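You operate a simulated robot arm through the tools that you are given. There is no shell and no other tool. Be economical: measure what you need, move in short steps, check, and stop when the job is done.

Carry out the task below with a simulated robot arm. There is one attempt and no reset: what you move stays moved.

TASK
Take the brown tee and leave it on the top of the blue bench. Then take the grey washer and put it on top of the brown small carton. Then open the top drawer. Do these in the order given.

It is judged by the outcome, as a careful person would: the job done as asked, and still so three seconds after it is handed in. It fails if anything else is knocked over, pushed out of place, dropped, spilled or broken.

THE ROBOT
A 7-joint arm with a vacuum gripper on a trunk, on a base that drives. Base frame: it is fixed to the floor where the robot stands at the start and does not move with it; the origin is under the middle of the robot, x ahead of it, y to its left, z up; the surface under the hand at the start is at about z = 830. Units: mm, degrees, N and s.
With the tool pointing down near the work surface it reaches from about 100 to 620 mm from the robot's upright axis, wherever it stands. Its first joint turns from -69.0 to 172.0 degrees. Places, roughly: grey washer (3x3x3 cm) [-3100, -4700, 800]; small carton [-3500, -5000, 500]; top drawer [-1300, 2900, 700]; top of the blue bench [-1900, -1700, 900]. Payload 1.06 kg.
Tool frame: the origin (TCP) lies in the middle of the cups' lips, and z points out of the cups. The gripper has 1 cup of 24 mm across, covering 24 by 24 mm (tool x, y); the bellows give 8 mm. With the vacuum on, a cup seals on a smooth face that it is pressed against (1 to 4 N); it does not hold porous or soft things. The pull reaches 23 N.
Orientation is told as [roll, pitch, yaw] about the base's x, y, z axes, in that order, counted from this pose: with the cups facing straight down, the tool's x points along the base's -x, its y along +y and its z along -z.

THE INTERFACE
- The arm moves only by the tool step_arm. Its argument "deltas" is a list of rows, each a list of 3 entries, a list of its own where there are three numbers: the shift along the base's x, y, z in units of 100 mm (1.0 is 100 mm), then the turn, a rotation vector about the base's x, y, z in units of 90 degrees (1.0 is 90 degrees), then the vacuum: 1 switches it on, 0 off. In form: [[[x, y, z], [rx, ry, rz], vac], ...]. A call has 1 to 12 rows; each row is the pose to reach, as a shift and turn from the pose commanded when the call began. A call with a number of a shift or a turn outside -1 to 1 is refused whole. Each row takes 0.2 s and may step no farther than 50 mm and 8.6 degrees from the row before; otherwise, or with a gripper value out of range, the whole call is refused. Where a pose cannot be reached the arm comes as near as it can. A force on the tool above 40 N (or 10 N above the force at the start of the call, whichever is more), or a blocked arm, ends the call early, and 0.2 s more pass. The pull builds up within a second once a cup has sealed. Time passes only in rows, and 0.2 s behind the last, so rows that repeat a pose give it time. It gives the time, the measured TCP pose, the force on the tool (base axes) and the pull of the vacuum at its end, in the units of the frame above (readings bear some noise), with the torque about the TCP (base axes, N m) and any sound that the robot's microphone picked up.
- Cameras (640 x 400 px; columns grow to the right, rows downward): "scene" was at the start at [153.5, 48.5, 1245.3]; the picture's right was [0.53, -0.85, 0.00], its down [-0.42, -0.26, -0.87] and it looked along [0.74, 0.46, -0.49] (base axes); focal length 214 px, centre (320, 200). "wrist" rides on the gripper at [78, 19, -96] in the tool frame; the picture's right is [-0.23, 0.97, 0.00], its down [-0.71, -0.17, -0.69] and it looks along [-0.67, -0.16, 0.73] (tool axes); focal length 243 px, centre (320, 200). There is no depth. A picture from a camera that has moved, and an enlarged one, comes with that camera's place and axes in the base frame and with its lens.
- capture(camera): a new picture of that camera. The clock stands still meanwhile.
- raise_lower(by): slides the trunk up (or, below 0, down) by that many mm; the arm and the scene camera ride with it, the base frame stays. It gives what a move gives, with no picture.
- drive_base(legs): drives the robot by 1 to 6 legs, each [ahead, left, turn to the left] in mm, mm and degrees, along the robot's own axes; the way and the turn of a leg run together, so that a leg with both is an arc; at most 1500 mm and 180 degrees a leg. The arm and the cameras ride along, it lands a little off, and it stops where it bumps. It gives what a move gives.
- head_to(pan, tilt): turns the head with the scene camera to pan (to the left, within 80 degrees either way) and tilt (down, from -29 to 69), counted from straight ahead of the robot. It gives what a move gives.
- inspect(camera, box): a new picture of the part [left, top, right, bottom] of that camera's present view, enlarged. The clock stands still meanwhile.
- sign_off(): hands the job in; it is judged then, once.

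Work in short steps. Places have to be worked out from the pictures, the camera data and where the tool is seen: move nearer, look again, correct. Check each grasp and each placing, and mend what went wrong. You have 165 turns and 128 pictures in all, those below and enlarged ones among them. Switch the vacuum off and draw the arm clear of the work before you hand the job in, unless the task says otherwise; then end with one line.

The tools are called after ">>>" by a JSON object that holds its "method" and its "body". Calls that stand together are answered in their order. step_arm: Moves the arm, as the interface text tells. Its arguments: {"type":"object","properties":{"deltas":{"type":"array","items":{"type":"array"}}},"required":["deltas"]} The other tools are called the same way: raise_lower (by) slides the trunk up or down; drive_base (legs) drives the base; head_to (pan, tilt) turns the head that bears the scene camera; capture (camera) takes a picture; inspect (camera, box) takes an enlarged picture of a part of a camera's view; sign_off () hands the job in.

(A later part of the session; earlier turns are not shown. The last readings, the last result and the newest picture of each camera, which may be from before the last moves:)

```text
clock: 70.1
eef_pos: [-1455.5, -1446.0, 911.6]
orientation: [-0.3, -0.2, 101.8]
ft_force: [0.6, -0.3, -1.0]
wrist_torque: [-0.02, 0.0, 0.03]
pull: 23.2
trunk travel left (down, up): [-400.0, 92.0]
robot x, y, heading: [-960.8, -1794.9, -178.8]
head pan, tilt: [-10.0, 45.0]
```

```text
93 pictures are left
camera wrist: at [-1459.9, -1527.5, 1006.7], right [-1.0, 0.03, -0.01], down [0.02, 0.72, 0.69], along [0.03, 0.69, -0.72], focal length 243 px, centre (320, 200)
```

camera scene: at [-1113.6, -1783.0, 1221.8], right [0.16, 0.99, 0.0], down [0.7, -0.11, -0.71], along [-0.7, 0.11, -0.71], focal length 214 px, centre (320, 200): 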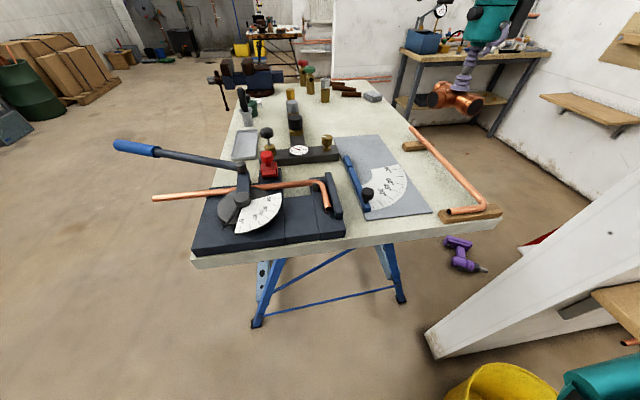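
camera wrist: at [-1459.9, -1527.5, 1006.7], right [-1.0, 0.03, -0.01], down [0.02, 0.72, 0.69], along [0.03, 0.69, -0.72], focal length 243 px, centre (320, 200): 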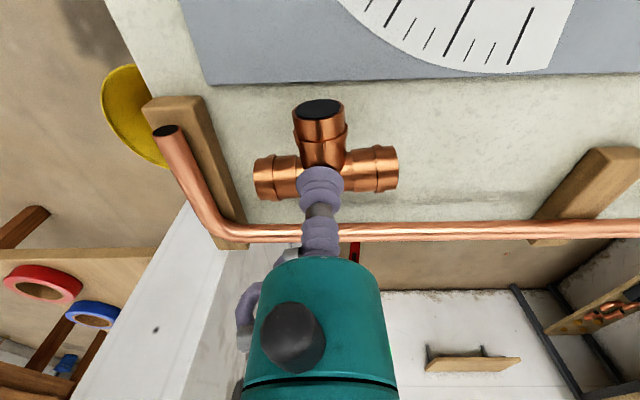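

There is more room on the pipe side, so I shift +7 in y and keep descending.

>>> {"method": "step_arm", "body": {"deltas": [[[0, 0.07, 0], [0, 0, 0], 1], [[0, 0.07, -0.03], [0, 0, 0], 1], [[0, 0.07, -0.06], [0, 0, 0], 1], [[0, 0.07, -0.06], [0, 0, 0], 1]]}}

>>> {"method": "step_arm", "body": {"deltas": [[[0, 0, -0.02], [0, 0, 0], 1], [[0, 0, -0.04], [0, 0, 0], 1], [[0, 0, -0.04], [0, 0, 0], 1]]}}

```text
clock: 71.1
eef_pos: [-1456.8, -1440.0, 906.6]
orientation: [-0.4, -0.3, 101.7]
ft_force: [0.1, 0.8, -0.5]
wrist_torque: [-0.05, 0.03, 0.02]
pull: 22.8
trunk travel left (down, up): [-400.0, 92.0]
robot x, y, heading: [-959.1, -1793.5, -179.1]
head pan, tilt: [-10.0, 45.0]
```

```text
clock: 71.9
eef_pos: [-1457.2, -1439.9, 902.5]
orientation: [-0.4, -0.2, 101.8]
ft_force: [0.6, 0.4, -0.2]
wrist_torque: [-0.01, 0.0, -0.03]
pull: 22.9
trunk travel left (down, up): [-400.0, 92.0]
robot x, y, heading: [-960.0, -1796.9, -178.8]
head pan, tilt: [-10.0, 45.0]
```

Still free. I continue.

>>> {"method": "step_arm", "body": {"deltas": [[[0, 0, -0.02], [0, 0, 0], 1], [[0, 0, -0.04], [0, 0, 0], 1], [[0, 0, -0.06], [0, 0, 0], 1], [[0, 0, -0.06], [0, 0, 0], 1]]}}

>>> {"method": "inspect", "body": {"camera": "scene", "box": [370, 110, 510, 220]}}

```text
clock: 72.9
eef_pos: [-1457.8, -1439.9, 895.4]
orientation: [-0.4, -0.3, 101.8]
ft_force: [-0.1, -0.5, -0.3]
wrist_torque: [-0.03, -0.04, 0.03]
pull: 23.0
trunk travel left (down, up): [-400.0, 92.0]
robot x, y, heading: [-961.7, -1794.5, -179.3]
head pan, tilt: [-10.0, 45.0]
```

```text
3.64 times, centred on (440, 165) of scene
camera zoom: at [-1113.7, -1783.3, 1221.8], right [0.16, 0.99, 0.0], down [0.7, -0.11, -0.71], along [-0.7, 0.11, -0.71], focal length 780 px, centre (-116, 327)
```

zoom: 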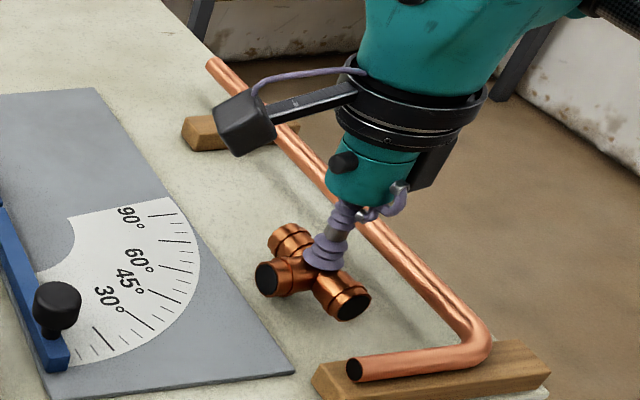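

The tee looks close to the surface now. I continue in small steps.

>>> {"method": "step_arm", "body": {"deltas": [[[0, 0, -0.02], [0, 0, 0], 1], [[0, 0, -0.04], [0, 0, 0], 1], [[0, 0, -0.04], [0, 0, 0], 1]]}}

>>> {"method": "step_arm", "body": {"deltas": [[[0, 0, -0.02], [0, 0, 0], 1], [[0, 0, -0.04], [0, 0, 0], 1], [[0, 0, -0.04], [0, 0, 0], 1]]}}

>>> {"method": "inspect", "body": {"camera": "scene", "box": [370, 110, 510, 220]}}

```text
clock: 73.7
eef_pos: [-1457.3, -1439.3, 892.4]
orientation: [-0.4, -0.3, 101.8]
ft_force: [0.7, -0.4, -0.4]
wrist_torque: [-0.05, -0.01, 0.0]
pull: 23.2
trunk travel left (down, up): [-400.0, 92.0]
robot x, y, heading: [-960.1, -1799.2, -179.1]
head pan, tilt: [-10.0, 45.0]
```

```text
clock: 74.5
eef_pos: [-1455.9, -1439.4, 889.5]
orientation: [-0.4, -0.3, 101.7]
ft_force: [-0.4, 0.7, -0.6]
wrist_torque: [-0.04, 0.01, 0.02]
pull: 22.6
trunk travel left (down, up): [-400.0, 92.0]
robot x, y, heading: [-960.5, -1795.7, -178.9]
head pan, tilt: [-10.0, 45.0]
```

```text
3.64 times, centred on (440, 165) of scene
camera zoom: at [-1113.7, -1783.3, 1221.8], right [0.16, 0.99, 0.0], down [0.7, -0.11, -0.71], along [-0.7, 0.11, -0.71], focal length 780 px, centre (-116, 327)
```

zoom: 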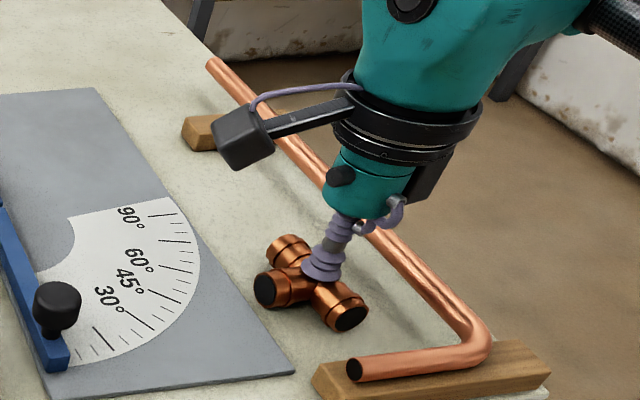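

There is no contact force yet, so I go down a few more millimetres.

>>> {"method": "step_arm", "body": {"deltas": [[[0, 0, -0.02], [0, 0, 0], 1], [[0, 0, -0.04], [0, 0, 0], 1], [[0, 0, -0.04], [0, 0, 0], 1]]}}

>>> {"method": "step_arm", "body": {"deltas": [[[0, 0, -0.02], [0, 0, 0], 1], [[0, 0, -0.03], [0, 0, 0], 1], [[0, 0, -0.03], [0, 0, 0], 1]]}}

>>> {"method": "capture", "body": {"camera": "wrist"}}

```text
clock: 75.3
eef_pos: [-1456.5, -1439.1, 885.9]
orientation: [-0.2, -0.3, 101.7]
ft_force: [-5.6, 4.4, 16.1]
wrist_torque: [-0.1, 0.06, -0.05]
pull: 23.1
trunk travel left (down, up): [-400.0, 92.0]
robot x, y, heading: [-964.2, -1792.6, -179.1]
head pan, tilt: [-10.0, 45.0]
```

```text
clock: 76.1
eef_pos: [-1454.7, -1440.1, 881.8]
orientation: [-0.4, -0.3, 101.9]
ft_force: [1.2, 2.4, 17.1]
wrist_torque: [-0.17, 0.01, 0.03]
pull: 23.0
trunk travel left (down, up): [-400.0, 92.0]
robot x, y, heading: [-962.5, -1795.8, -178.7]
head pan, tilt: [-10.0, 45.0]
```

```text
90 pictures are left
camera wrist: at [-1458.7, -1520.4, 976.5], right [-1.0, 0.03, -0.01], down [0.02, 0.72, 0.69], along [0.03, 0.69, -0.72], focal length 243 px, centre (320, 200)
```

wrist: 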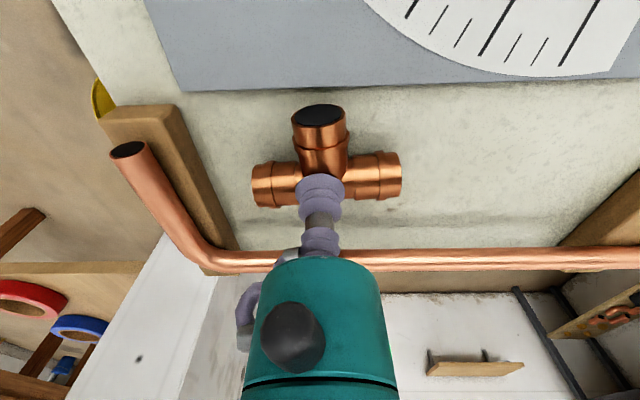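

It touches (≈17 N) and sits flat and clear. I let go with some waiting time, then rise straight up.

>>> {"method": "step_arm", "body": {"deltas": [[[0, 0, 0.02], [0, 0, 0], 1], [[0, 0, 0.02], [0, 0, 0], 0], [[0, 0, 0.02], [0, 0, 0], 0], [[0, 0, 0.02], [0, 0, 0], 0], [[0, 0, 0.02], [0, 0, 0], 0], [[0, 0, 0.02], [0, 0, 0], 0], [[0, 0, 0.06], [0, 0, 0], 0], [[0, 0, 0.12], [0, 0, 0], 0], [[0, 0, 0.3], [0, 0, 0], 0], [[0, 0, 0.7], [0, 0, 0], 0], [[0, 0, 1.0], [0, 0, 0], 0]]}}

>>> {"method": "capture", "body": {"camera": "wrist"}}

>>> {"method": "inspect", "body": {"camera": "scene", "box": [320, 80, 540, 240]}}

```text
clock: 78.5
eef_pos: [-1456.6, -1438.2, 980.6]
orientation: [-0.5, -0.3, 101.8]
ft_force: [0.1, -0.3, -0.1]
wrist_torque: [0.02, -0.02, -0.01]
pull: 0.0
trunk travel left (down, up): [-400.0, 92.0]
robot x, y, heading: [-962.2, -1796.4, -179.0]
head pan, tilt: [-10.0, 45.0]
```

```text
89 pictures are left
camera wrist: at [-1460.4, -1519.8, 1076.2], right [-1.0, 0.03, -0.01], down [0.02, 0.72, 0.69], along [0.03, 0.69, -0.72], focal length 243 px, centre (320, 200)
```

wrist: 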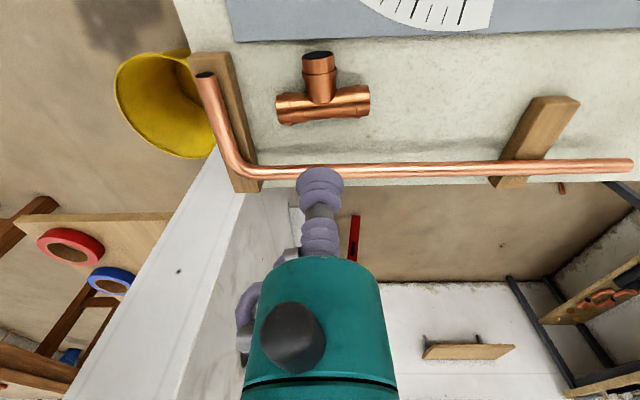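

```text
2.50 times, centred on (430, 160) of scene
camera zoom: at [-1113.6, -1783.4, 1221.8], right [0.16, 0.99, 0.0], down [0.7, -0.11, -0.71], along [-0.7, 0.11, -0.71], focal length 536 px, centre (45, 300)
```

zoom: 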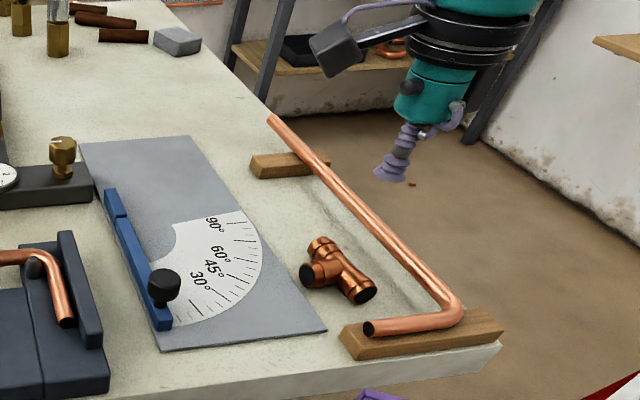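

The tee rests on the bench. I raise and retract the arm, turning the tool back.

>>> {"method": "step_arm", "body": {"deltas": [[[0, 0, 0.4], [0, 0, 0], 0], [[0, 0, 0.8], [0, 0, 0], 0], [[0, 0, 1.0], [0, 0, 0], 0], [[0.1, -0.3, 1.0], [0, 0, 0.08], 0], [[0.25, -0.6, 1.0], [0, 0, 0.17], 0], [[0.4, -1.0, 1.0], [0, 0, 0.26], 0]]}}

>>> {"method": "step_arm", "body": {"deltas": [[[0.2, -0.3, 0.2], [0, 0, 0.09], 0], [[0.4, -0.6, 0.3], [0, 0, 0.18], 0], [[0.6, -0.9, 0.3], [0, 0, 0.27], 0], [[0.8, -1.0, 0.3], [0, 0, 0.35], 0]]}}

>>> {"method": "step_arm", "body": {"deltas": [[[0.2, -0.3, 0], [0, 0, 0.09], 0], [[0.4, -0.6, 0], [0, 0, 0.18], 0], [[0.5, -0.9, 0], [0, 0, 0.26], 0], [[0.6, -1.0, 0], [0, 0, 0.26], 0]]}}

>>> {"method": "head_to", "body": {"pan": 75, "tilt": 20}}

>>> {"method": "capture", "body": {"camera": "scene"}}

```text
clock: 79.9
eef_pos: [-1416.8, -1540.5, 1079.9]
orientation: [-0.3, -0.4, 125.3]
ft_force: [0.8, -0.2, -0.1]
wrist_torque: [0.02, -0.01, -0.03]
pull: 0.0
trunk travel left (down, up): [-400.0, 92.0]
robot x, y, heading: [-961.4, -1794.1, -178.9]
head pan, tilt: [-10.0, 45.0]
```

```text
clock: 80.9
eef_pos: [-1334.8, -1638.7, 1111.5]
orientation: [-0.4, -0.4, 156.8]
ft_force: [0.4, 0.2, 0.0]
wrist_torque: [0.0, 0.01, 0.02]
pull: 0.2
trunk travel left (down, up): [-400.0, 92.0]
robot x, y, heading: [-960.6, -1792.5, -179.1]
head pan, tilt: [-10.0, 45.0]
```

```text
clock: 81.9
eef_pos: [-1276.9, -1738.6, 1111.0]
orientation: [-0.4, -0.4, -179.9]
ft_force: [1.7, -0.8, -0.1]
wrist_torque: [0.01, 0.0, -0.05]
pull: 0.1
trunk travel left (down, up): [-400.0, 92.0]
robot x, y, heading: [-962.8, -1792.8, -179.2]
head pan, tilt: [-10.0, 45.0]
```

```text
clock: 83.5
eef_pos: [-1277.3, -1739.3, 1109.5]
orientation: [-0.4, -0.2, -179.9]
ft_force: [-0.9, -0.1, -0.6]
wrist_torque: [0.0, -0.03, 0.02]
pull: 0.1
trunk travel left (down, up): [-400.0, 92.0]
robot x, y, heading: [-960.6, -1793.3, -179.2]
head pan, tilt: [75.0, 20.0]
```

```text
87 pictures are left
camera scene: at [-1055.9, -1886.4, 1260.5], right [-0.97, 0.24, 0.0], down [0.08, 0.33, -0.94], along [-0.23, -0.91, -0.34], focal length 214 px, centre (320, 200)
```

scene: 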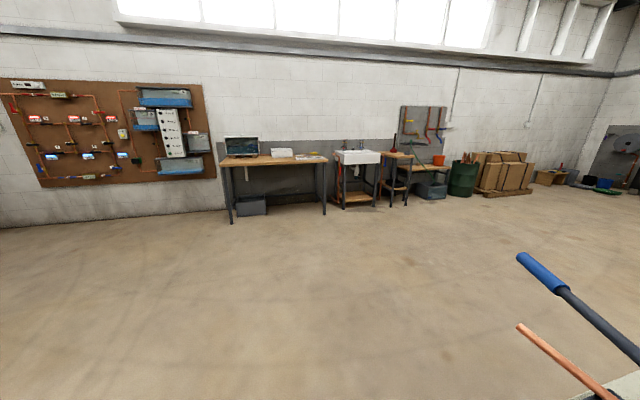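

The washer should be on the small table beside the sink, by the far wall. I back off, turn left and drive out into the open floor.

>>> {"method": "drive_base", "body": {"legs": [[-300, 0, 0], [0, 0, 65], [1450, 0, 0]]}}

>>> {"method": "head_to", "body": {"pan": 0, "tilt": 20}}

>>> {"method": "capture", "body": {"camera": "scene"}}

```text
clock: 95.0
eef_pos: [-1362.8, -3342.5, 1110.9]
orientation: [-0.4, -0.3, -113.1]
ft_force: [-0.4, -0.3, -0.1]
wrist_torque: [0.02, -0.01, -0.04]
pull: 0.0
trunk travel left (down, up): [-400.0, 92.0]
robot x, y, heading: [-1185.4, -3076.6, -112.3]
head pan, tilt: [75.0, 20.0]
```

```text
clock: 96.4
eef_pos: [-1362.4, -3341.8, 1110.6]
orientation: [-0.4, -0.4, -113.1]
ft_force: [-0.3, 0.4, 0.3]
wrist_torque: [0.03, 0.01, -0.03]
pull: 0.1
trunk travel left (down, up): [-400.0, 92.0]
robot x, y, heading: [-1187.2, -3077.7, -112.0]
head pan, tilt: [0.0, 20.0]
```

```text
86 pictures are left
camera scene: at [-1246.4, -3229.6, 1260.5], right [-0.93, 0.38, 0.0], down [0.13, 0.32, -0.94], along [-0.35, -0.87, -0.34], focal length 214 px, centre (320, 200)
```

scene: 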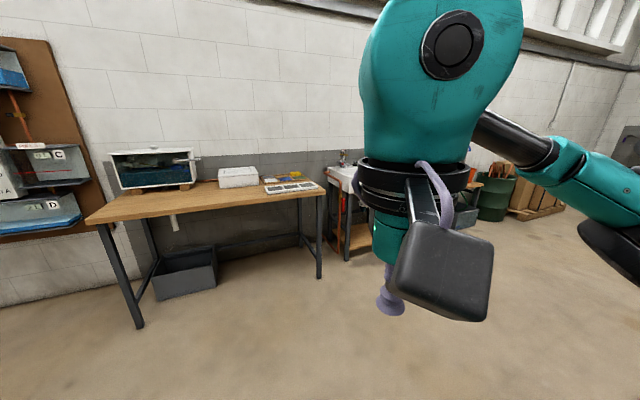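

I drive on diagonally past the sink and then face the far wall.

>>> {"method": "drive_base", "body": {"legs": [[0, 0, -42], [1500, 0, 0], [300, 0, 0], [0, 0, 60]]}}

>>> {"method": "head_to", "body": {"pan": 15, "tilt": 30}}

>>> {"method": "capture", "body": {"camera": "scene"}}

>>> {"method": "capture", "body": {"camera": "wrist"}}

```text
clock: 110.0
eef_pos: [-2845.1, -4186.9, 1110.6]
orientation: [-0.4, -0.3, -92.7]
ft_force: [0.0, 0.6, 0.1]
wrist_torque: [-0.04, -0.02, -0.01]
pull: 0.0
trunk travel left (down, up): [-400.0, 92.0]
robot x, y, heading: [-2777.5, -3878.9, -92.0]
head pan, tilt: [0.0, 20.0]
```

```text
clock: 110.8
eef_pos: [-2844.4, -4187.7, 1110.1]
orientation: [-0.4, -0.3, -92.9]
ft_force: [0.2, 0.1, 0.4]
wrist_torque: [0.0, 0.01, 0.0]
pull: 0.0
trunk travel left (down, up): [-400.0, 92.0]
robot x, y, heading: [-2775.0, -3877.0, -91.9]
head pan, tilt: [15.0, 30.0]
```

```text
85 pictures are left
camera scene: at [-2751.7, -4036.8, 1244.5], right [-0.97, -0.23, 0.0], down [-0.11, 0.49, -0.87], along [0.2, -0.84, -0.5], focal length 214 px, centre (320, 200)
```

scene: 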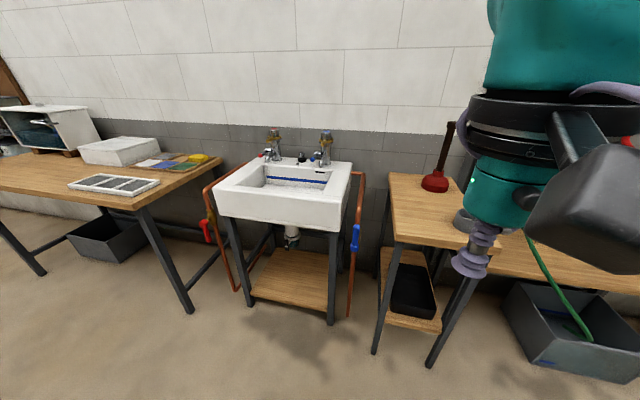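

```text
84 pictures are left
camera wrist: at [-2821.3, -4109.4, 1205.6], right [0.96, -0.28, -0.01], down [-0.2, -0.7, 0.69], along [-0.2, -0.66, -0.72], focal length 243 px, centre (320, 200)
```

wrist: 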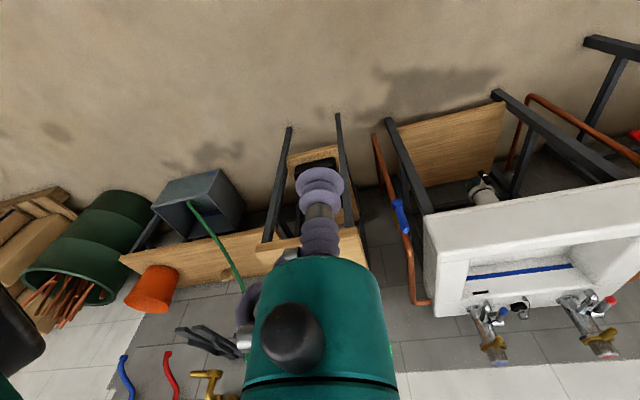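

The tool hides the small table, so I pan the head to the right.

>>> {"method": "head_to", "body": {"pan": -35, "tilt": 30}}

>>> {"method": "capture", "body": {"camera": "scene"}}

```text
clock: 112.0
eef_pos: [-2844.8, -4186.6, 1110.5]
orientation: [-0.4, -0.4, -92.8]
ft_force: [0.2, 0.9, 0.4]
wrist_torque: [-0.01, 0.0, 0.0]
pull: 0.0
trunk travel left (down, up): [-400.0, 92.0]
robot x, y, heading: [-2770.3, -3874.0, -92.0]
head pan, tilt: [-35.0, 30.0]
```

```text
83 pictures are left
camera scene: at [-2826.4, -4021.2, 1244.4], right [-0.8, 0.6, 0.0], down [0.3, 0.4, -0.87], along [-0.52, -0.69, -0.5], focal length 214 px, centre (320, 200)
```

scene: 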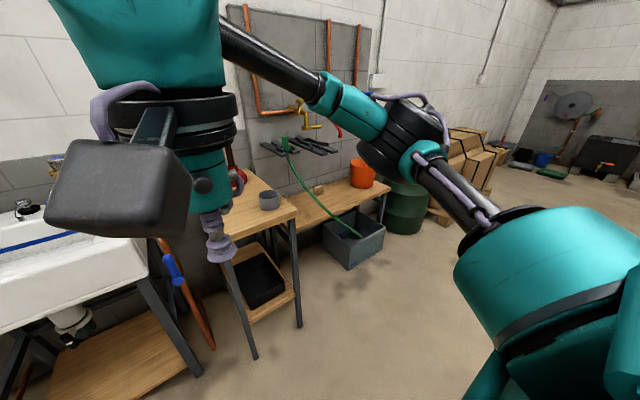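

A grey ring shows on the small table, and something brown lies on the lower bench. I enlarge both.

>>> {"method": "inspect", "body": {"camera": "scene", "box": [220, 130, 400, 270]}}

```text
2.86 times, centred on (310, 200) of scene
camera zoom: at [-2826.4, -4021.2, 1244.4], right [-0.8, 0.6, 0.0], down [0.3, 0.4, -0.87], along [-0.52, -0.69, -0.5], focal length 613 px, centre (349, 200)
```

zoom: 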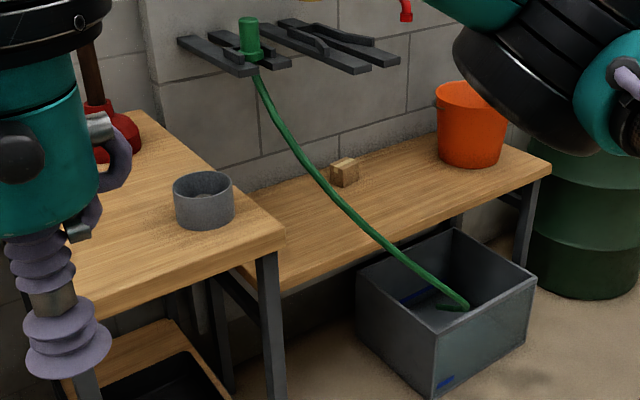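

The grey item at about (−3109, −4736) looks like a pot, perhaps with the washer inside it. The carton is at about (−3640, −5130). I drive closer to the small table.

>>> {"method": "drive_base", "body": {"legs": [[0, -400, 2], [330, 0, 0]]}}

>>> {"method": "head_to", "body": {"pan": -5, "tilt": 45}}

>>> {"method": "capture", "body": {"camera": "scene"}}

>>> {"method": "capture", "body": {"camera": "wrist"}}

```text
clock: 117.8
eef_pos: [-3240.3, -4512.5, 1110.3]
orientation: [-0.4, -0.2, -91.2]
ft_force: [0.0, -1.5, -0.3]
wrist_torque: [-0.02, -0.02, -0.01]
pull: 0.0
trunk travel left (down, up): [-400.0, 92.0]
robot x, y, heading: [-3175.6, -4198.1, -90.3]
head pan, tilt: [-35.0, 30.0]
```

```text
clock: 118.8
eef_pos: [-3238.9, -4512.8, 1109.7]
orientation: [-0.6, -0.3, -91.3]
ft_force: [-0.8, -1.8, 0.7]
wrist_torque: [-0.02, -0.01, -0.02]
pull: 0.1
trunk travel left (down, up): [-400.0, 92.0]
robot x, y, heading: [-3172.3, -4195.5, -90.4]
head pan, tilt: [-5.0, 45.0]
```

```text
81 pictures are left
camera scene: at [-3181.3, -4353.0, 1221.9], right [-1.0, 0.09, 0.0], down [0.07, 0.7, -0.71], along [-0.07, -0.7, -0.71], focal length 214 px, centre (320, 200)
```

scene: 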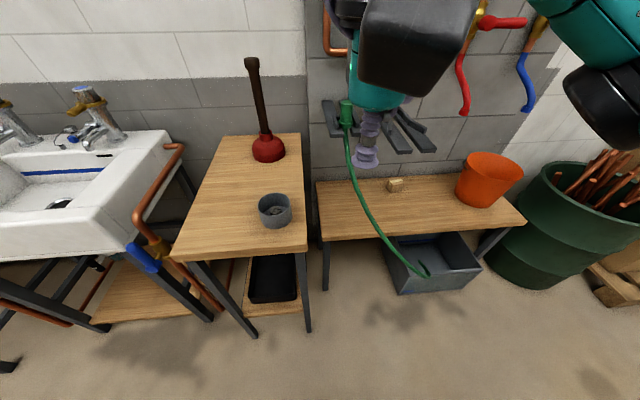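

```text
80 pictures are left
camera wrist: at [-3218.5, -4433.8, 1205.6], right [0.97, -0.26, -0.01], down [-0.18, -0.7, 0.69], along [-0.18, -0.67, -0.72], focal length 243 px, centre (320, 200)
```

wrist: 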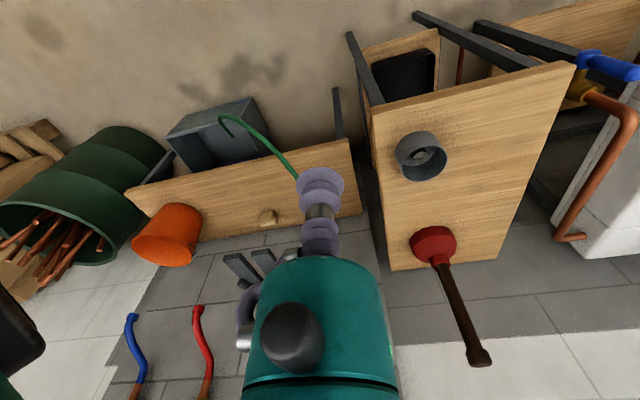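

The pot has something inside it. I enlarge it from both cameras.

>>> {"method": "inspect", "body": {"camera": "scene", "box": [240, 180, 312, 240]}}

>>> {"method": "inspect", "body": {"camera": "wrist", "box": [385, 120, 457, 190]}}

>>> {"method": "inspect", "body": {"camera": "scene", "box": [370, 165, 430, 205]}}

```text
6.67 times, centred on (276, 210) of scene
camera zoom: at [-3181.3, -4353.0, 1221.9], right [-1.0, 0.09, 0.0], down [0.07, 0.7, -0.71], along [-0.07, -0.7, -0.71], focal length 1430 px, centre (613, 133)
```

zoom: 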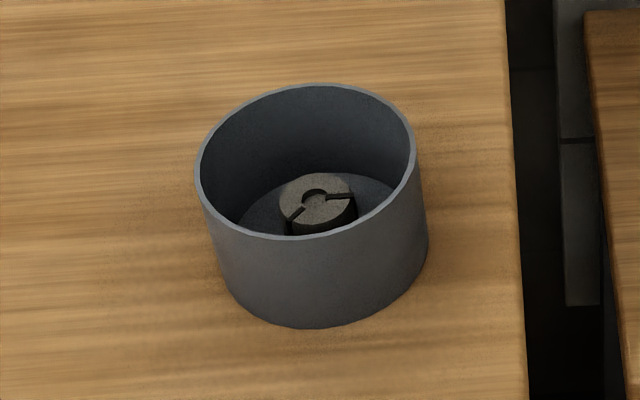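

```text
5.71 times, centred on (421, 155) of wrist
camera zoom: at [-3218.5, -4433.8, 1205.6], right [0.97, -0.26, -0.01], down [-0.18, -0.7, 0.69], along [-0.18, -0.67, -0.72], focal length 1386 px, centre (-257, 457)
```

zoom: 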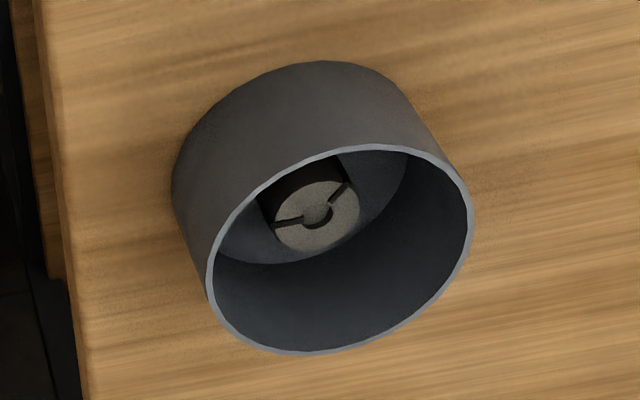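

```text
10.00 times, centred on (400, 185) of scene
camera zoom: at [-3181.3, -4353.0, 1221.9], right [-1.0, 0.09, 0.0], down [0.07, 0.7, -0.71], along [-0.07, -0.7, -0.71], focal length 2145 px, centre (-480, 350)
```

zoom: 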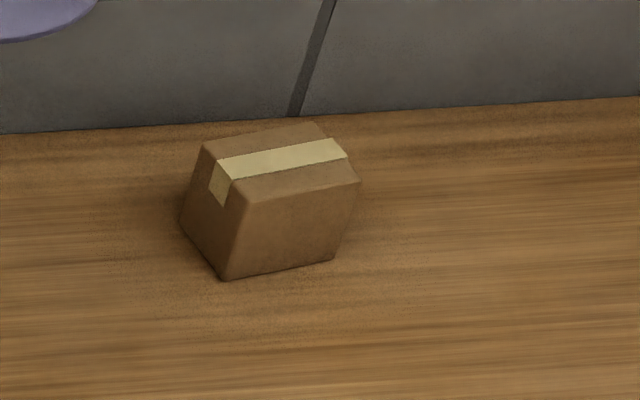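

The washer sits upright in the pot, its top at about (−3096, −4754, 787). I move above it, staying high.

>>> {"method": "step_arm", "body": {"deltas": [[[0.2, -0.4, 0], [0, 0, 0], 0], [[0.5, -0.7, 0], [0, 0, 0], 0], [[0.8, -1.0, 0], [0, 0, 0], 0]]}}

>>> {"method": "step_arm", "body": {"deltas": [[[0.2, -0.4, 0], [0, 0, 0], 0], [[0.5, -0.75, 0], [0, 0, 0], 0], [[0.63, -1.0, 0], [0, 0, 0], 0]]}}

>>> {"method": "step_arm", "body": {"deltas": [[[0, -0.41, 0], [0, 0, 0], 0], [[0, -0.41, -0.4], [0, 0, 0], 0], [[0, -0.41, -0.8], [0, 0, 0], 0], [[0, -0.41, -1.0], [0, 0, 0], 0]]}}

>>> {"method": "capture", "body": {"camera": "wrist"}}

>>> {"method": "capture", "body": {"camera": "scene"}}

```text
clock: 119.6
eef_pos: [-3159.8, -4612.0, 1114.2]
orientation: [-0.5, -0.2, -91.3]
ft_force: [-0.3, 1.0, -0.7]
wrist_torque: [0.01, 0.01, 0.02]
pull: 0.2
trunk travel left (down, up): [-400.0, 92.0]
robot x, y, heading: [-3172.6, -4197.9, -90.3]
head pan, tilt: [-5.0, 45.0]
```

```text
clock: 120.4
eef_pos: [-3097.8, -4710.9, 1113.3]
orientation: [-0.5, -0.3, -91.2]
ft_force: [-0.2, -0.1, -0.3]
wrist_torque: [-0.01, -0.01, 0.0]
pull: 0.1
trunk travel left (down, up): [-400.0, 92.0]
robot x, y, heading: [-3177.0, -4193.4, -90.6]
head pan, tilt: [-5.0, 45.0]
```

```text
clock: 121.4
eef_pos: [-3094.6, -4754.0, 1010.8]
orientation: [-0.4, -0.4, -91.3]
ft_force: [-0.9, 0.5, 0.4]
wrist_torque: [-0.03, 0.01, 0.02]
pull: 0.1
out of reach, approached as far as the arm can: row 1, 2
trunk travel left (down, up): [-400.0, 92.0]
robot x, y, heading: [-3176.0, -4199.6, -90.5]
head pan, tilt: [-5.0, 45.0]
```

```text
76 pictures are left
camera wrist: at [-3073.6, -4675.6, 1105.6], right [0.97, -0.26, -0.01], down [-0.18, -0.7, 0.69], along [-0.18, -0.67, -0.72], focal length 243 px, centre (320, 200)
```

wrist: 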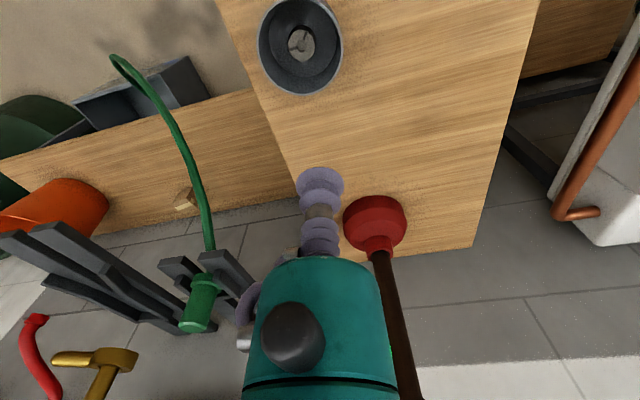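

```text
75 pictures are left
camera scene: at [-3181.2, -4353.1, 1221.8], right [-1.0, 0.09, 0.0], down [0.07, 0.7, -0.71], along [-0.07, -0.7, -0.71], focal length 214 px, centre (320, 200)
```

scene: 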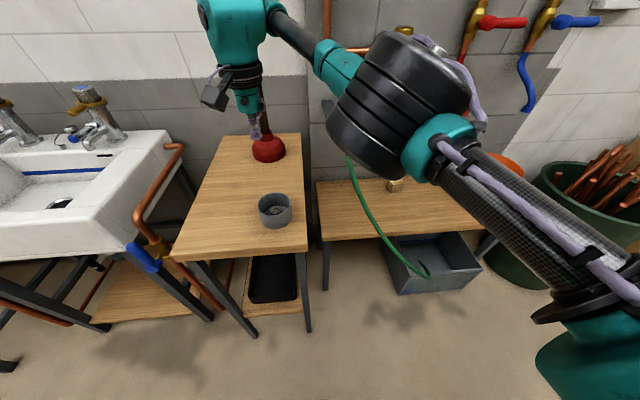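

Triangulating again with the better baseline gives (−3106, −4723, 821). I move there and go down to z≈900.

>>> {"method": "step_arm", "body": {"deltas": [[[-0.11, 0.31, 0], [0, 0, 0], 0], [[-0.11, 0.31, -0.4], [0, 0, 0], 0], [[-0.11, 0.31, -0.8], [0, 0, 0], 0], [[-0.11, 0.31, -1.0], [0, 0, 0], 0]]}}

>>> {"method": "capture", "body": {"camera": "wrist"}}

>>> {"method": "inspect", "body": {"camera": "scene", "box": [220, 140, 320, 240]}}

```text
clock: 122.4
eef_pos: [-3110.7, -4720.9, 909.5]
orientation: [-0.3, -0.2, -91.3]
ft_force: [-0.1, -0.7, 1.2]
wrist_torque: [0.02, -0.01, -0.02]
pull: 0.1
trunk travel left (down, up): [-400.0, 92.0]
robot x, y, heading: [-3176.3, -4198.4, -90.4]
head pan, tilt: [-5.0, 45.0]
```

```text
74 pictures are left
camera wrist: at [-3089.2, -4642.3, 1005.1], right [0.97, -0.26, -0.01], down [-0.18, -0.7, 0.69], along [-0.18, -0.66, -0.72], focal length 243 px, centre (320, 200)
```

wrist: 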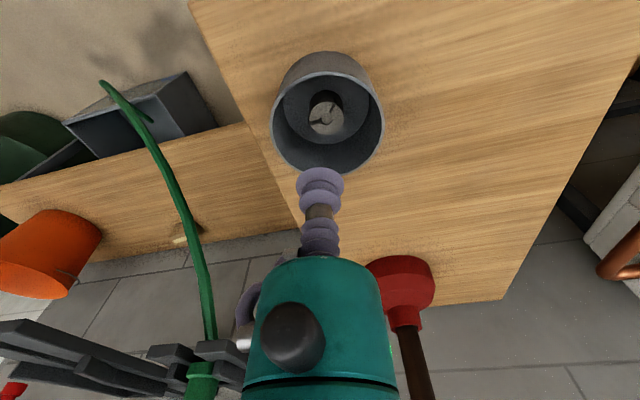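

```text
4.00 times, centred on (270, 190) of scene
camera zoom: at [-3181.2, -4353.1, 1221.8], right [-1.0, 0.09, 0.0], down [0.07, 0.7, -0.71], along [-0.07, -0.7, -0.71], focal length 858 px, centre (520, 240)
```

zoom: 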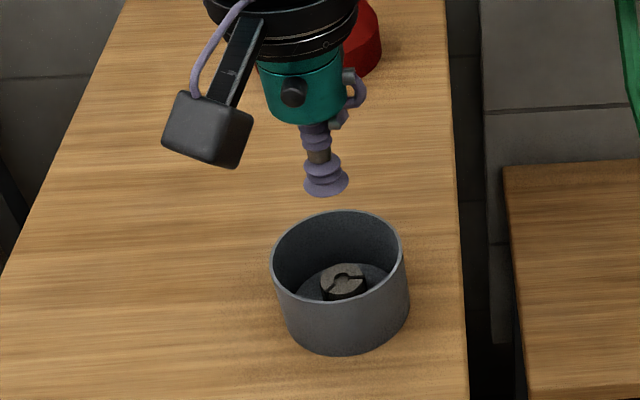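

The washer's top is refined to (−3108, −4726, 819). I correct and go down to z≈845.

>>> {"method": "step_arm", "body": {"deltas": [[[0.03, -0.05, 0], [0, 0, 0], 0], [[0.03, -0.05, -0.35], [0, 0, 0], 0], [[0.03, -0.05, -0.65], [0, 0, 0], 0], [[0.03, -0.05, -0.65], [0, 0, 0], 0]]}}

>>> {"method": "capture", "body": {"camera": "wrist"}}

>>> {"method": "inspect", "body": {"camera": "scene", "box": [240, 160, 310, 230]}}

```text
clock: 123.4
eef_pos: [-3104.7, -4727.4, 843.7]
orientation: [-0.4, -0.3, -91.2]
ft_force: [-0.5, 0.1, -0.7]
wrist_torque: [0.02, -0.02, 0.0]
pull: 0.1
trunk travel left (down, up): [-400.0, 92.0]
robot x, y, heading: [-3176.2, -4200.2, -90.5]
head pan, tilt: [-5.0, 45.0]
```

```text
72 pictures are left
camera wrist: at [-3083.2, -4649.2, 938.3], right [0.97, -0.26, -0.01], down [-0.18, -0.7, 0.69], along [-0.18, -0.67, -0.72], focal length 243 px, centre (320, 200)
```

wrist: 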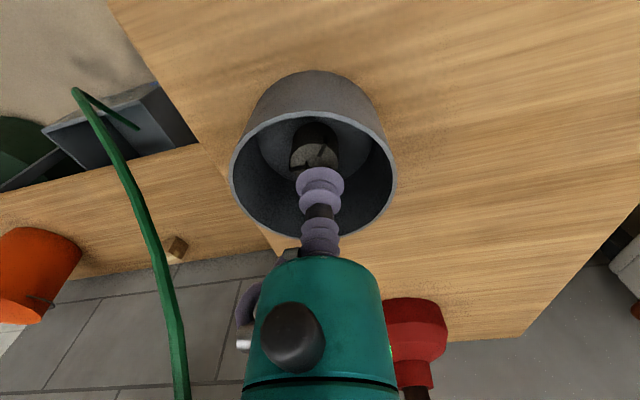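

```text
5.71 times, centred on (275, 195) of scene
camera zoom: at [-3181.2, -4353.0, 1221.8], right [-1.0, 0.09, 0.0], down [0.07, 0.7, -0.71], along [-0.07, -0.7, -0.71], focal length 1226 px, centre (577, 229)
```

zoom: 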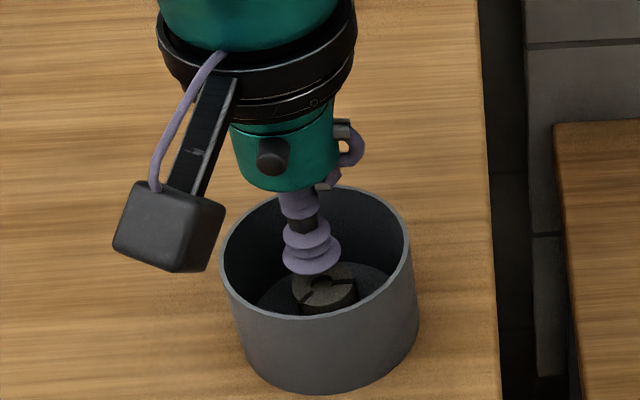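

Well aligned; I correct by 2 mm and come down onto the washer with the vacuum on.

>>> {"method": "step_arm", "body": {"deltas": [[[-0.02, 0.02, -0.1], [0, 0, 0], 1], [[-0.02, 0.02, -0.2], [0, 0, 0], 1], [[-0.02, 0.02, -0.24], [0, 0, 0], 1], [[-0.02, 0.02, -0.27], [0, 0, 0], 1], [[-0.02, 0.02, -0.27], [0, 0, 0], 1], [[-0.02, 0.02, -0.27], [0, 0, 0], 1]]}}

>>> {"method": "inspect", "body": {"camera": "wrist", "box": [220, 60, 420, 240]}}

```text
clock: 124.8
eef_pos: [-3107.3, -4725.0, 818.8]
orientation: [-0.4, -0.4, -91.2]
ft_force: [-2.1, -4.2, 21.3]
wrist_torque: [0.04, 0.01, -0.01]
pull: 22.3
trunk travel left (down, up): [-400.0, 92.0]
robot x, y, heading: [-3177.0, -4196.7, -90.4]
head pan, tilt: [-5.0, 45.0]
```

```text
2.22 times, centred on (320, 150) of wrist
camera zoom: at [-3086.3, -4646.6, 913.8], right [0.97, -0.26, 0.0], down [-0.18, -0.7, 0.69], along [-0.18, -0.67, -0.72], focal length 539 px, centre (320, 311)
```

zoom: 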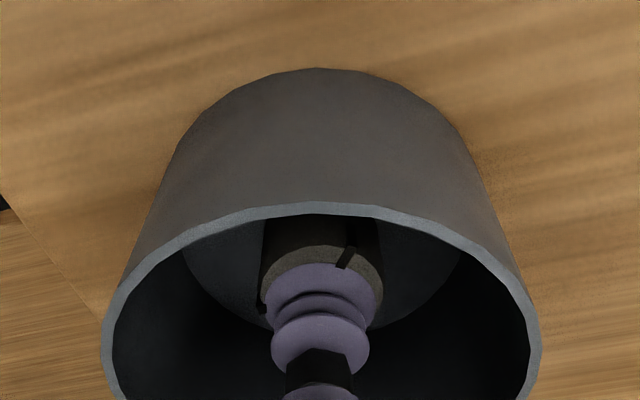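

Sealed with a 22 N pull. I lift slowly, straight up.

>>> {"method": "step_arm", "body": {"deltas": [[[0, 0, 0.1], [0, 0, 0], 1], [[0, 0, 0.25], [0, 0, 0], 1], [[0, 0, 0.45], [0, 0, 0], 1], [[0, 0, 0.7], [0, 0, 0], 1], [[0, 0, 1.0], [0, 0, 0], 1]]}}

>>> {"method": "capture", "body": {"camera": "wrist"}}

>>> {"method": "inspect", "body": {"camera": "scene", "box": [220, 120, 320, 240]}}

```text
clock: 126.0
eef_pos: [-3110.5, -4725.3, 918.9]
orientation: [-0.4, -0.2, -91.3]
ft_force: [0.2, 0.6, 0.4]
wrist_torque: [0.0, 0.01, -0.03]
pull: 23.0
trunk travel left (down, up): [-400.0, 92.0]
robot x, y, heading: [-3179.7, -4200.4, -90.4]
head pan, tilt: [-5.0, 45.0]
```

```text
69 pictures are left
camera wrist: at [-3089.2, -4647.2, 1013.6], right [0.97, -0.26, -0.01], down [-0.18, -0.7, 0.69], along [-0.18, -0.66, -0.72], focal length 243 px, centre (320, 200)
```

wrist: 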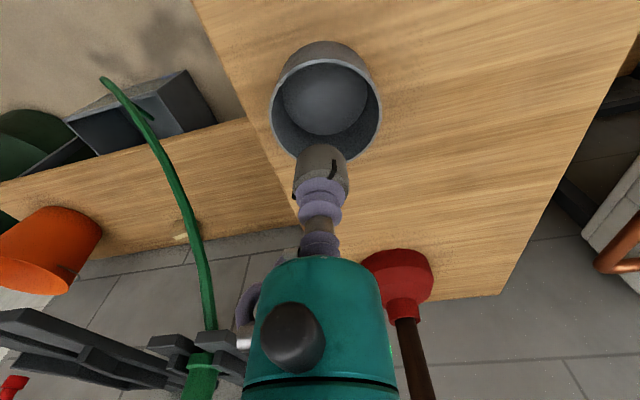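

```text
3.33 times, centred on (270, 180) of scene
camera zoom: at [-3181.2, -4352.9, 1221.8], right [-1.0, 0.09, 0.0], down [0.07, 0.7, -0.71], along [-0.07, -0.7, -0.71], focal length 715 px, centre (487, 267)
```

zoom: 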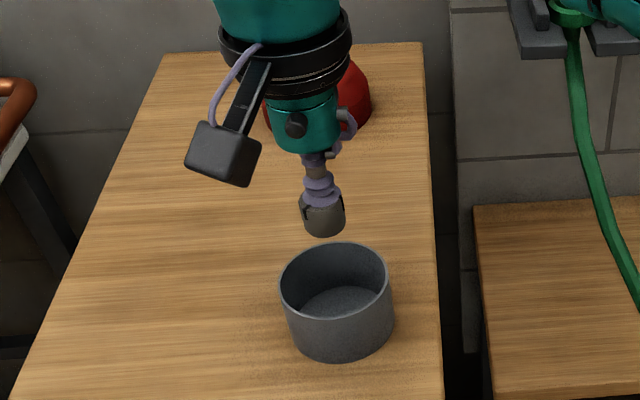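

The washer is held and the pot stayed put. I raise and retract the arm, then study the carton and the bars on the wall above it.

>>> {"method": "step_arm", "body": {"deltas": [[[0, 0, 0.4], [0, 0, 0], 1], [[0, 0.2, 0.7], [0, 0, 0], 1], [[-0.2, 0.5, 1.0], [0, 0, 0], 1], [[-0.5, 0.85, 1.0], [0, 0, 0], 1], [[-0.5, 1.0, 1.0], [0, 0, 0], 1]]}}

>>> {"method": "step_arm", "body": {"deltas": [[[0.1, 0.4, 0.2], [0, 0, 0], 1], [[0.3, 0.8, 0.4], [0, 0, 0], 1], [[0.5, 1.0, 0.5], [0, 0, 0], 1]]}}

>>> {"method": "step_arm", "body": {"deltas": [[[0.3, 0.3, 0], [0, 0, 0], 1], [[0.6, 0.6, 0], [0, 0, 0], 1], [[0.8, 0.8, 0], [0, 0, 0], 1]]}}

>>> {"method": "head_to", "body": {"pan": -25, "tilt": 30}}

>>> {"method": "capture", "body": {"camera": "scene"}}

```text
clock: 127.2
eef_pos: [-3158.4, -4625.0, 1018.9]
orientation: [-0.4, -0.3, -91.3]
ft_force: [-0.2, -0.9, -0.8]
wrist_torque: [0.04, -0.04, 0.05]
pull: 23.1
trunk travel left (down, up): [-400.0, 92.0]
robot x, y, heading: [-3178.0, -4198.4, -90.6]
head pan, tilt: [-5.0, 45.0]
```

```text
clock: 128.0
eef_pos: [-3105.7, -4524.9, 1069.3]
orientation: [-0.6, -0.3, -91.3]
ft_force: [0.2, 0.3, 0.4]
wrist_torque: [0.02, 0.05, 0.01]
pull: 23.1
trunk travel left (down, up): [-400.0, 92.0]
robot x, y, heading: [-3175.0, -4200.3, -90.6]
head pan, tilt: [-5.0, 45.0]
```

```text
clock: 128.8
eef_pos: [-3026.0, -4441.8, 1068.2]
orientation: [-0.4, -0.3, -91.4]
ft_force: [-0.3, -0.1, 0.0]
wrist_torque: [0.04, 0.0, 0.01]
pull: 22.9
trunk travel left (down, up): [-400.0, 92.0]
robot x, y, heading: [-3175.4, -4197.6, -90.3]
head pan, tilt: [-5.0, 45.0]
```

```text
clock: 129.6
eef_pos: [-3026.5, -4443.6, 1068.0]
orientation: [-0.4, -0.2, -91.3]
ft_force: [0.4, 0.2, 0.0]
wrist_torque: [-0.05, -0.02, 0.01]
pull: 23.3
trunk travel left (down, up): [-400.0, 92.0]
robot x, y, heading: [-3174.0, -4198.9, -90.7]
head pan, tilt: [-25.0, 30.0]
```

```text
67 pictures are left
camera scene: at [-3212.3, -4353.8, 1244.4], right [-0.9, 0.43, 0.0], down [0.21, 0.45, -0.87], along [-0.37, -0.78, -0.5], focal length 214 px, centre (320, 200)
```

scene: 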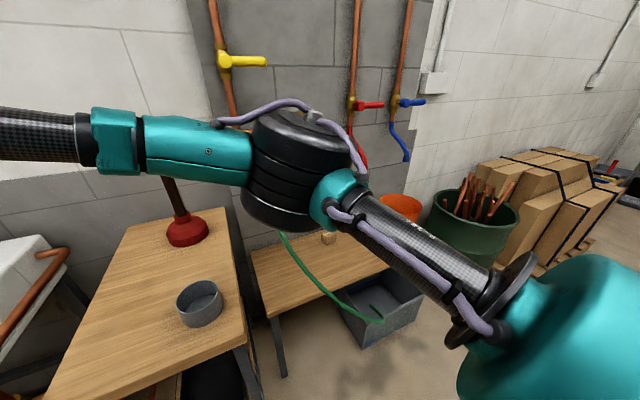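

The elbow blocks the view. I drive sideways to stand in front of the carton at a distance and look from there.

>>> {"method": "drive_base", "body": {"legs": [[0, -430, 0]]}}

>>> {"method": "head_to", "body": {"pan": 0, "tilt": 35}}

>>> {"method": "capture", "body": {"camera": "scene"}}

>>> {"method": "capture", "body": {"camera": "wrist"}}

```text
clock: 133.8
eef_pos: [-3443.5, -4441.1, 1069.1]
orientation: [-0.4, -0.4, -91.1]
ft_force: [0.6, -0.2, -0.4]
wrist_torque: [-0.01, 0.02, 0.03]
pull: 22.7
trunk travel left (down, up): [-400.0, 92.0]
robot x, y, heading: [-3589.5, -4195.8, -90.1]
head pan, tilt: [-25.0, 30.0]
```

```text
clock: 134.7
eef_pos: [-3441.8, -4441.5, 1067.8]
orientation: [-0.4, -0.3, -90.9]
ft_force: [0.8, -0.2, -0.4]
wrist_torque: [0.01, 0.0, 0.04]
pull: 23.0
trunk travel left (down, up): [-400.0, 92.0]
robot x, y, heading: [-3592.6, -4197.7, -90.0]
head pan, tilt: [0.0, 35.0]
```

```text
66 pictures are left
camera scene: at [-3591.1, -4358.5, 1236.7], right [-1.0, 0.0, 0.0], down [0.0, 0.57, -0.82], along [0.0, -0.82, -0.57], focal length 214 px, centre (320, 200)
```

scene: 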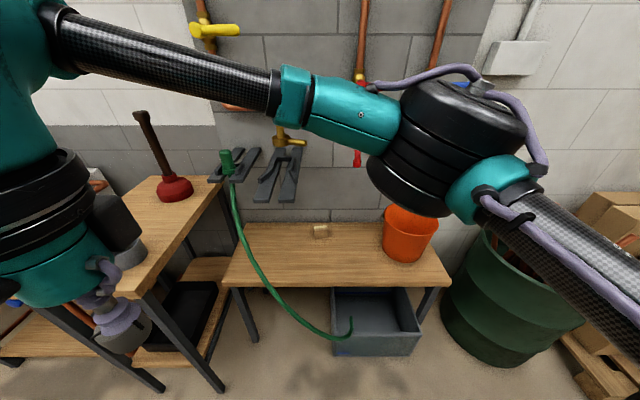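

```text
65 pictures are left
camera wrist: at [-3421.8, -4362.6, 1163.1], right [0.97, -0.25, -0.01], down [-0.18, -0.7, 0.69], along [-0.18, -0.67, -0.72], focal length 243 px, centre (320, 200)
```

wrist: 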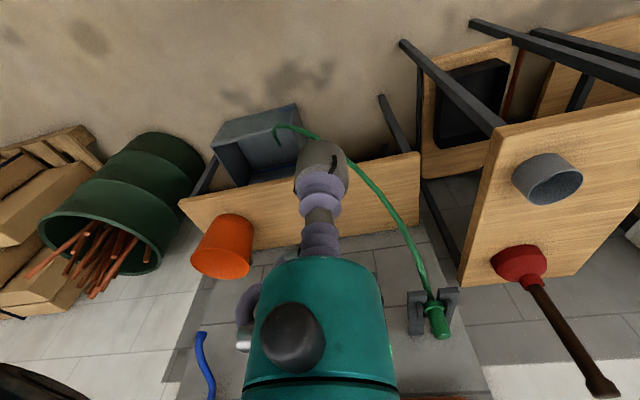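

The forked brackets stick out at z≈930 to y≈−4795, but only at x > −3516, left of the carton (x≈−3600). I shift right 80 mm and bring the tool to x≈−3610, so that I can approach along that line.

>>> {"method": "drive_base", "body": {"legs": [[0, -80, 0]]}}

>>> {"method": "step_arm", "body": {"deltas": [[[-0.3, -0.3, 0], [0, 0, 0], 1], [[-0.6, -0.6, 0], [0, 0, 0], 1], [[-0.9, -0.9, 0], [0, 0, 0], 1]]}}

>>> {"method": "head_to", "body": {"pan": 25, "tilt": 35}}

>>> {"method": "capture", "body": {"camera": "scene"}}

>>> {"method": "capture", "body": {"camera": "wrist"}}

```text
clock: 136.1
eef_pos: [-3521.8, -4441.4, 1068.7]
orientation: [-0.4, -0.3, -90.9]
ft_force: [0.4, 0.8, 0.6]
wrist_torque: [0.01, 0.0, 0.02]
pull: 22.5
trunk travel left (down, up): [-400.0, 92.0]
robot x, y, heading: [-3671.2, -4196.4, -89.9]
head pan, tilt: [0.0, 35.0]
```

```text
clock: 136.9
eef_pos: [-3614.3, -4531.0, 1068.4]
orientation: [-0.3, -0.3, -90.9]
ft_force: [-0.9, -0.2, -0.5]
wrist_torque: [-0.01, 0.01, -0.05]
pull: 23.1
trunk travel left (down, up): [-400.0, 92.0]
robot x, y, heading: [-3674.4, -4197.1, -90.2]
head pan, tilt: [0.0, 35.0]
```

```text
clock: 137.8
eef_pos: [-3613.7, -4531.0, 1066.7]
orientation: [-0.4, -0.4, -90.8]
ft_force: [0.7, -0.8, -0.1]
wrist_torque: [0.02, -0.01, 0.03]
pull: 23.1
trunk travel left (down, up): [-400.0, 92.0]
robot x, y, heading: [-3673.2, -4199.7, -90.2]
head pan, tilt: [25.0, 35.0]
```

```text
64 pictures are left
camera scene: at [-3632.8, -4350.2, 1236.6], right [-0.91, -0.42, 0.0], down [-0.24, 0.52, -0.82], along [0.35, -0.74, -0.57], focal length 214 px, centre (320, 200)
```

scene: 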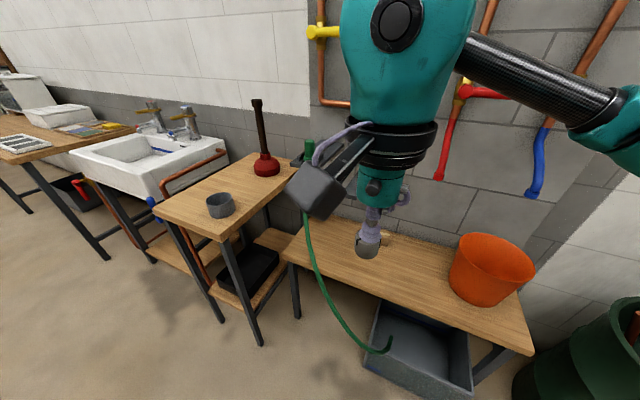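

```text
63 pictures are left
camera wrist: at [-3592.1, -4452.5, 1162.1], right [0.97, -0.25, -0.01], down [-0.18, -0.7, 0.69], along [-0.18, -0.67, -0.72], focal length 243 px, centre (320, 200)
```

wrist: 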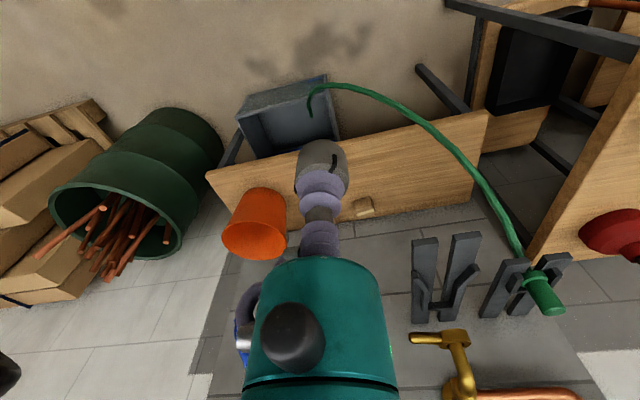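

From the wrist view the carton's top is near (−3605, −5060) and the fork prongs stay at x > −3515. I lower the trunk by 230 mm here in the open, then drive forward 265 mm.

>>> {"method": "raise_lower", "body": {"by": -230}}

>>> {"method": "drive_base", "body": {"legs": [[265, 0, 0]]}}

>>> {"method": "capture", "body": {"camera": "wrist"}}

>>> {"method": "capture", "body": {"camera": "scene"}}

```text
clock: 140.2
eef_pos: [-3611.1, -4531.7, 839.0]
orientation: [-0.4, -0.3, -90.9]
ft_force: [0.8, 0.3, -0.3]
wrist_torque: [0.05, 0.0, 0.0]
pull: 23.0
trunk travel left (down, up): [-170.0, 322.0]
robot x, y, heading: [-3675.4, -4195.1, -90.0]
head pan, tilt: [25.0, 35.0]
```

```text
clock: 142.1
eef_pos: [-3610.7, -4790.8, 837.6]
orientation: [-0.4, -0.3, -90.9]
ft_force: [0.2, -0.1, 0.5]
wrist_torque: [0.02, -0.02, 0.01]
pull: 23.0
trunk travel left (down, up): [-170.0, 322.0]
robot x, y, heading: [-3674.9, -4457.5, -90.0]
head pan, tilt: [25.0, 35.0]
```

```text
62 pictures are left
camera wrist: at [-3590.6, -4712.9, 933.1], right [0.97, -0.25, -0.01], down [-0.18, -0.7, 0.69], along [-0.18, -0.67, -0.72], focal length 243 px, centre (320, 200)
```

wrist: 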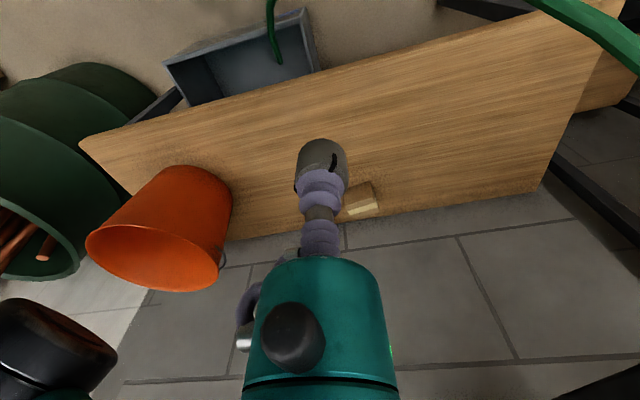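

```text
61 pictures are left
camera scene: at [-3632.6, -4673.2, 1000.2], right [-0.91, -0.42, 0.0], down [-0.24, 0.52, -0.82], along [0.35, -0.74, -0.57], focal length 214 px, centre (320, 200)
```

scene: 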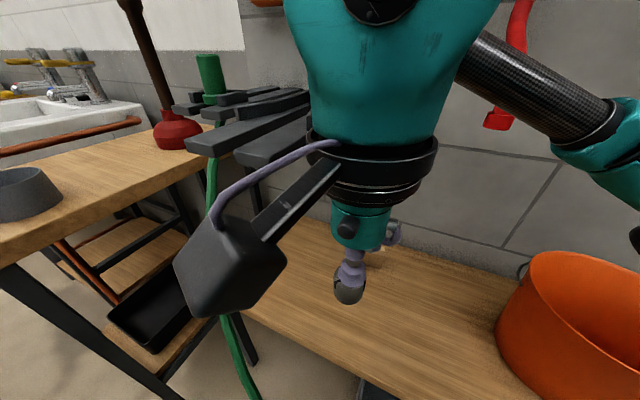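

The fork prongs are close to the camera bracket. I enlarge that area to measure their nearest edge.

>>> {"method": "inspect", "body": {"camera": "scene", "box": [160, 60, 360, 200]}}

>>> {"method": "inspect", "body": {"camera": "wrist", "box": [280, 120, 420, 240]}}

```text
2.86 times, centred on (260, 130) of scene
camera zoom: at [-3632.6, -4673.2, 1000.2], right [-0.91, -0.42, 0.0], down [-0.24, 0.52, -0.82], along [0.35, -0.74, -0.57], focal length 613 px, centre (491, 400)
```

zoom: 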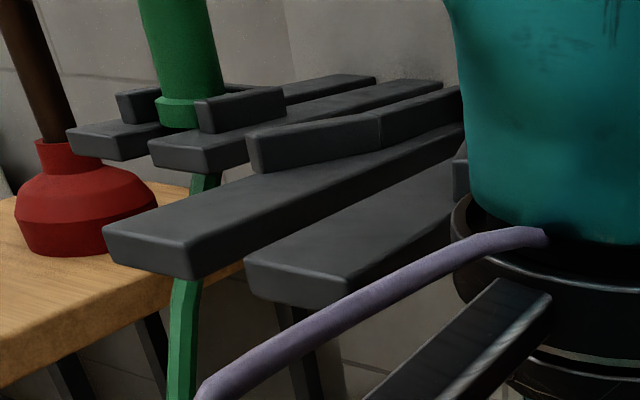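

```text
3.33 times, centred on (350, 180) of wrist
camera zoom: at [-3590.6, -4712.9, 933.1], right [0.97, -0.25, -0.01], down [-0.18, -0.7, 0.69], along [-0.18, -0.67, -0.72], focal length 809 px, centre (220, 267)
```

zoom: 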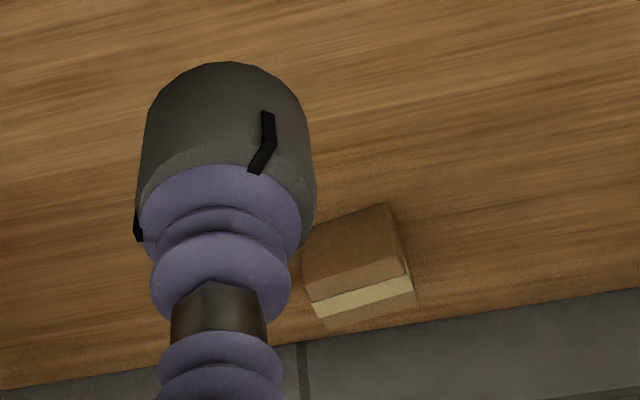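

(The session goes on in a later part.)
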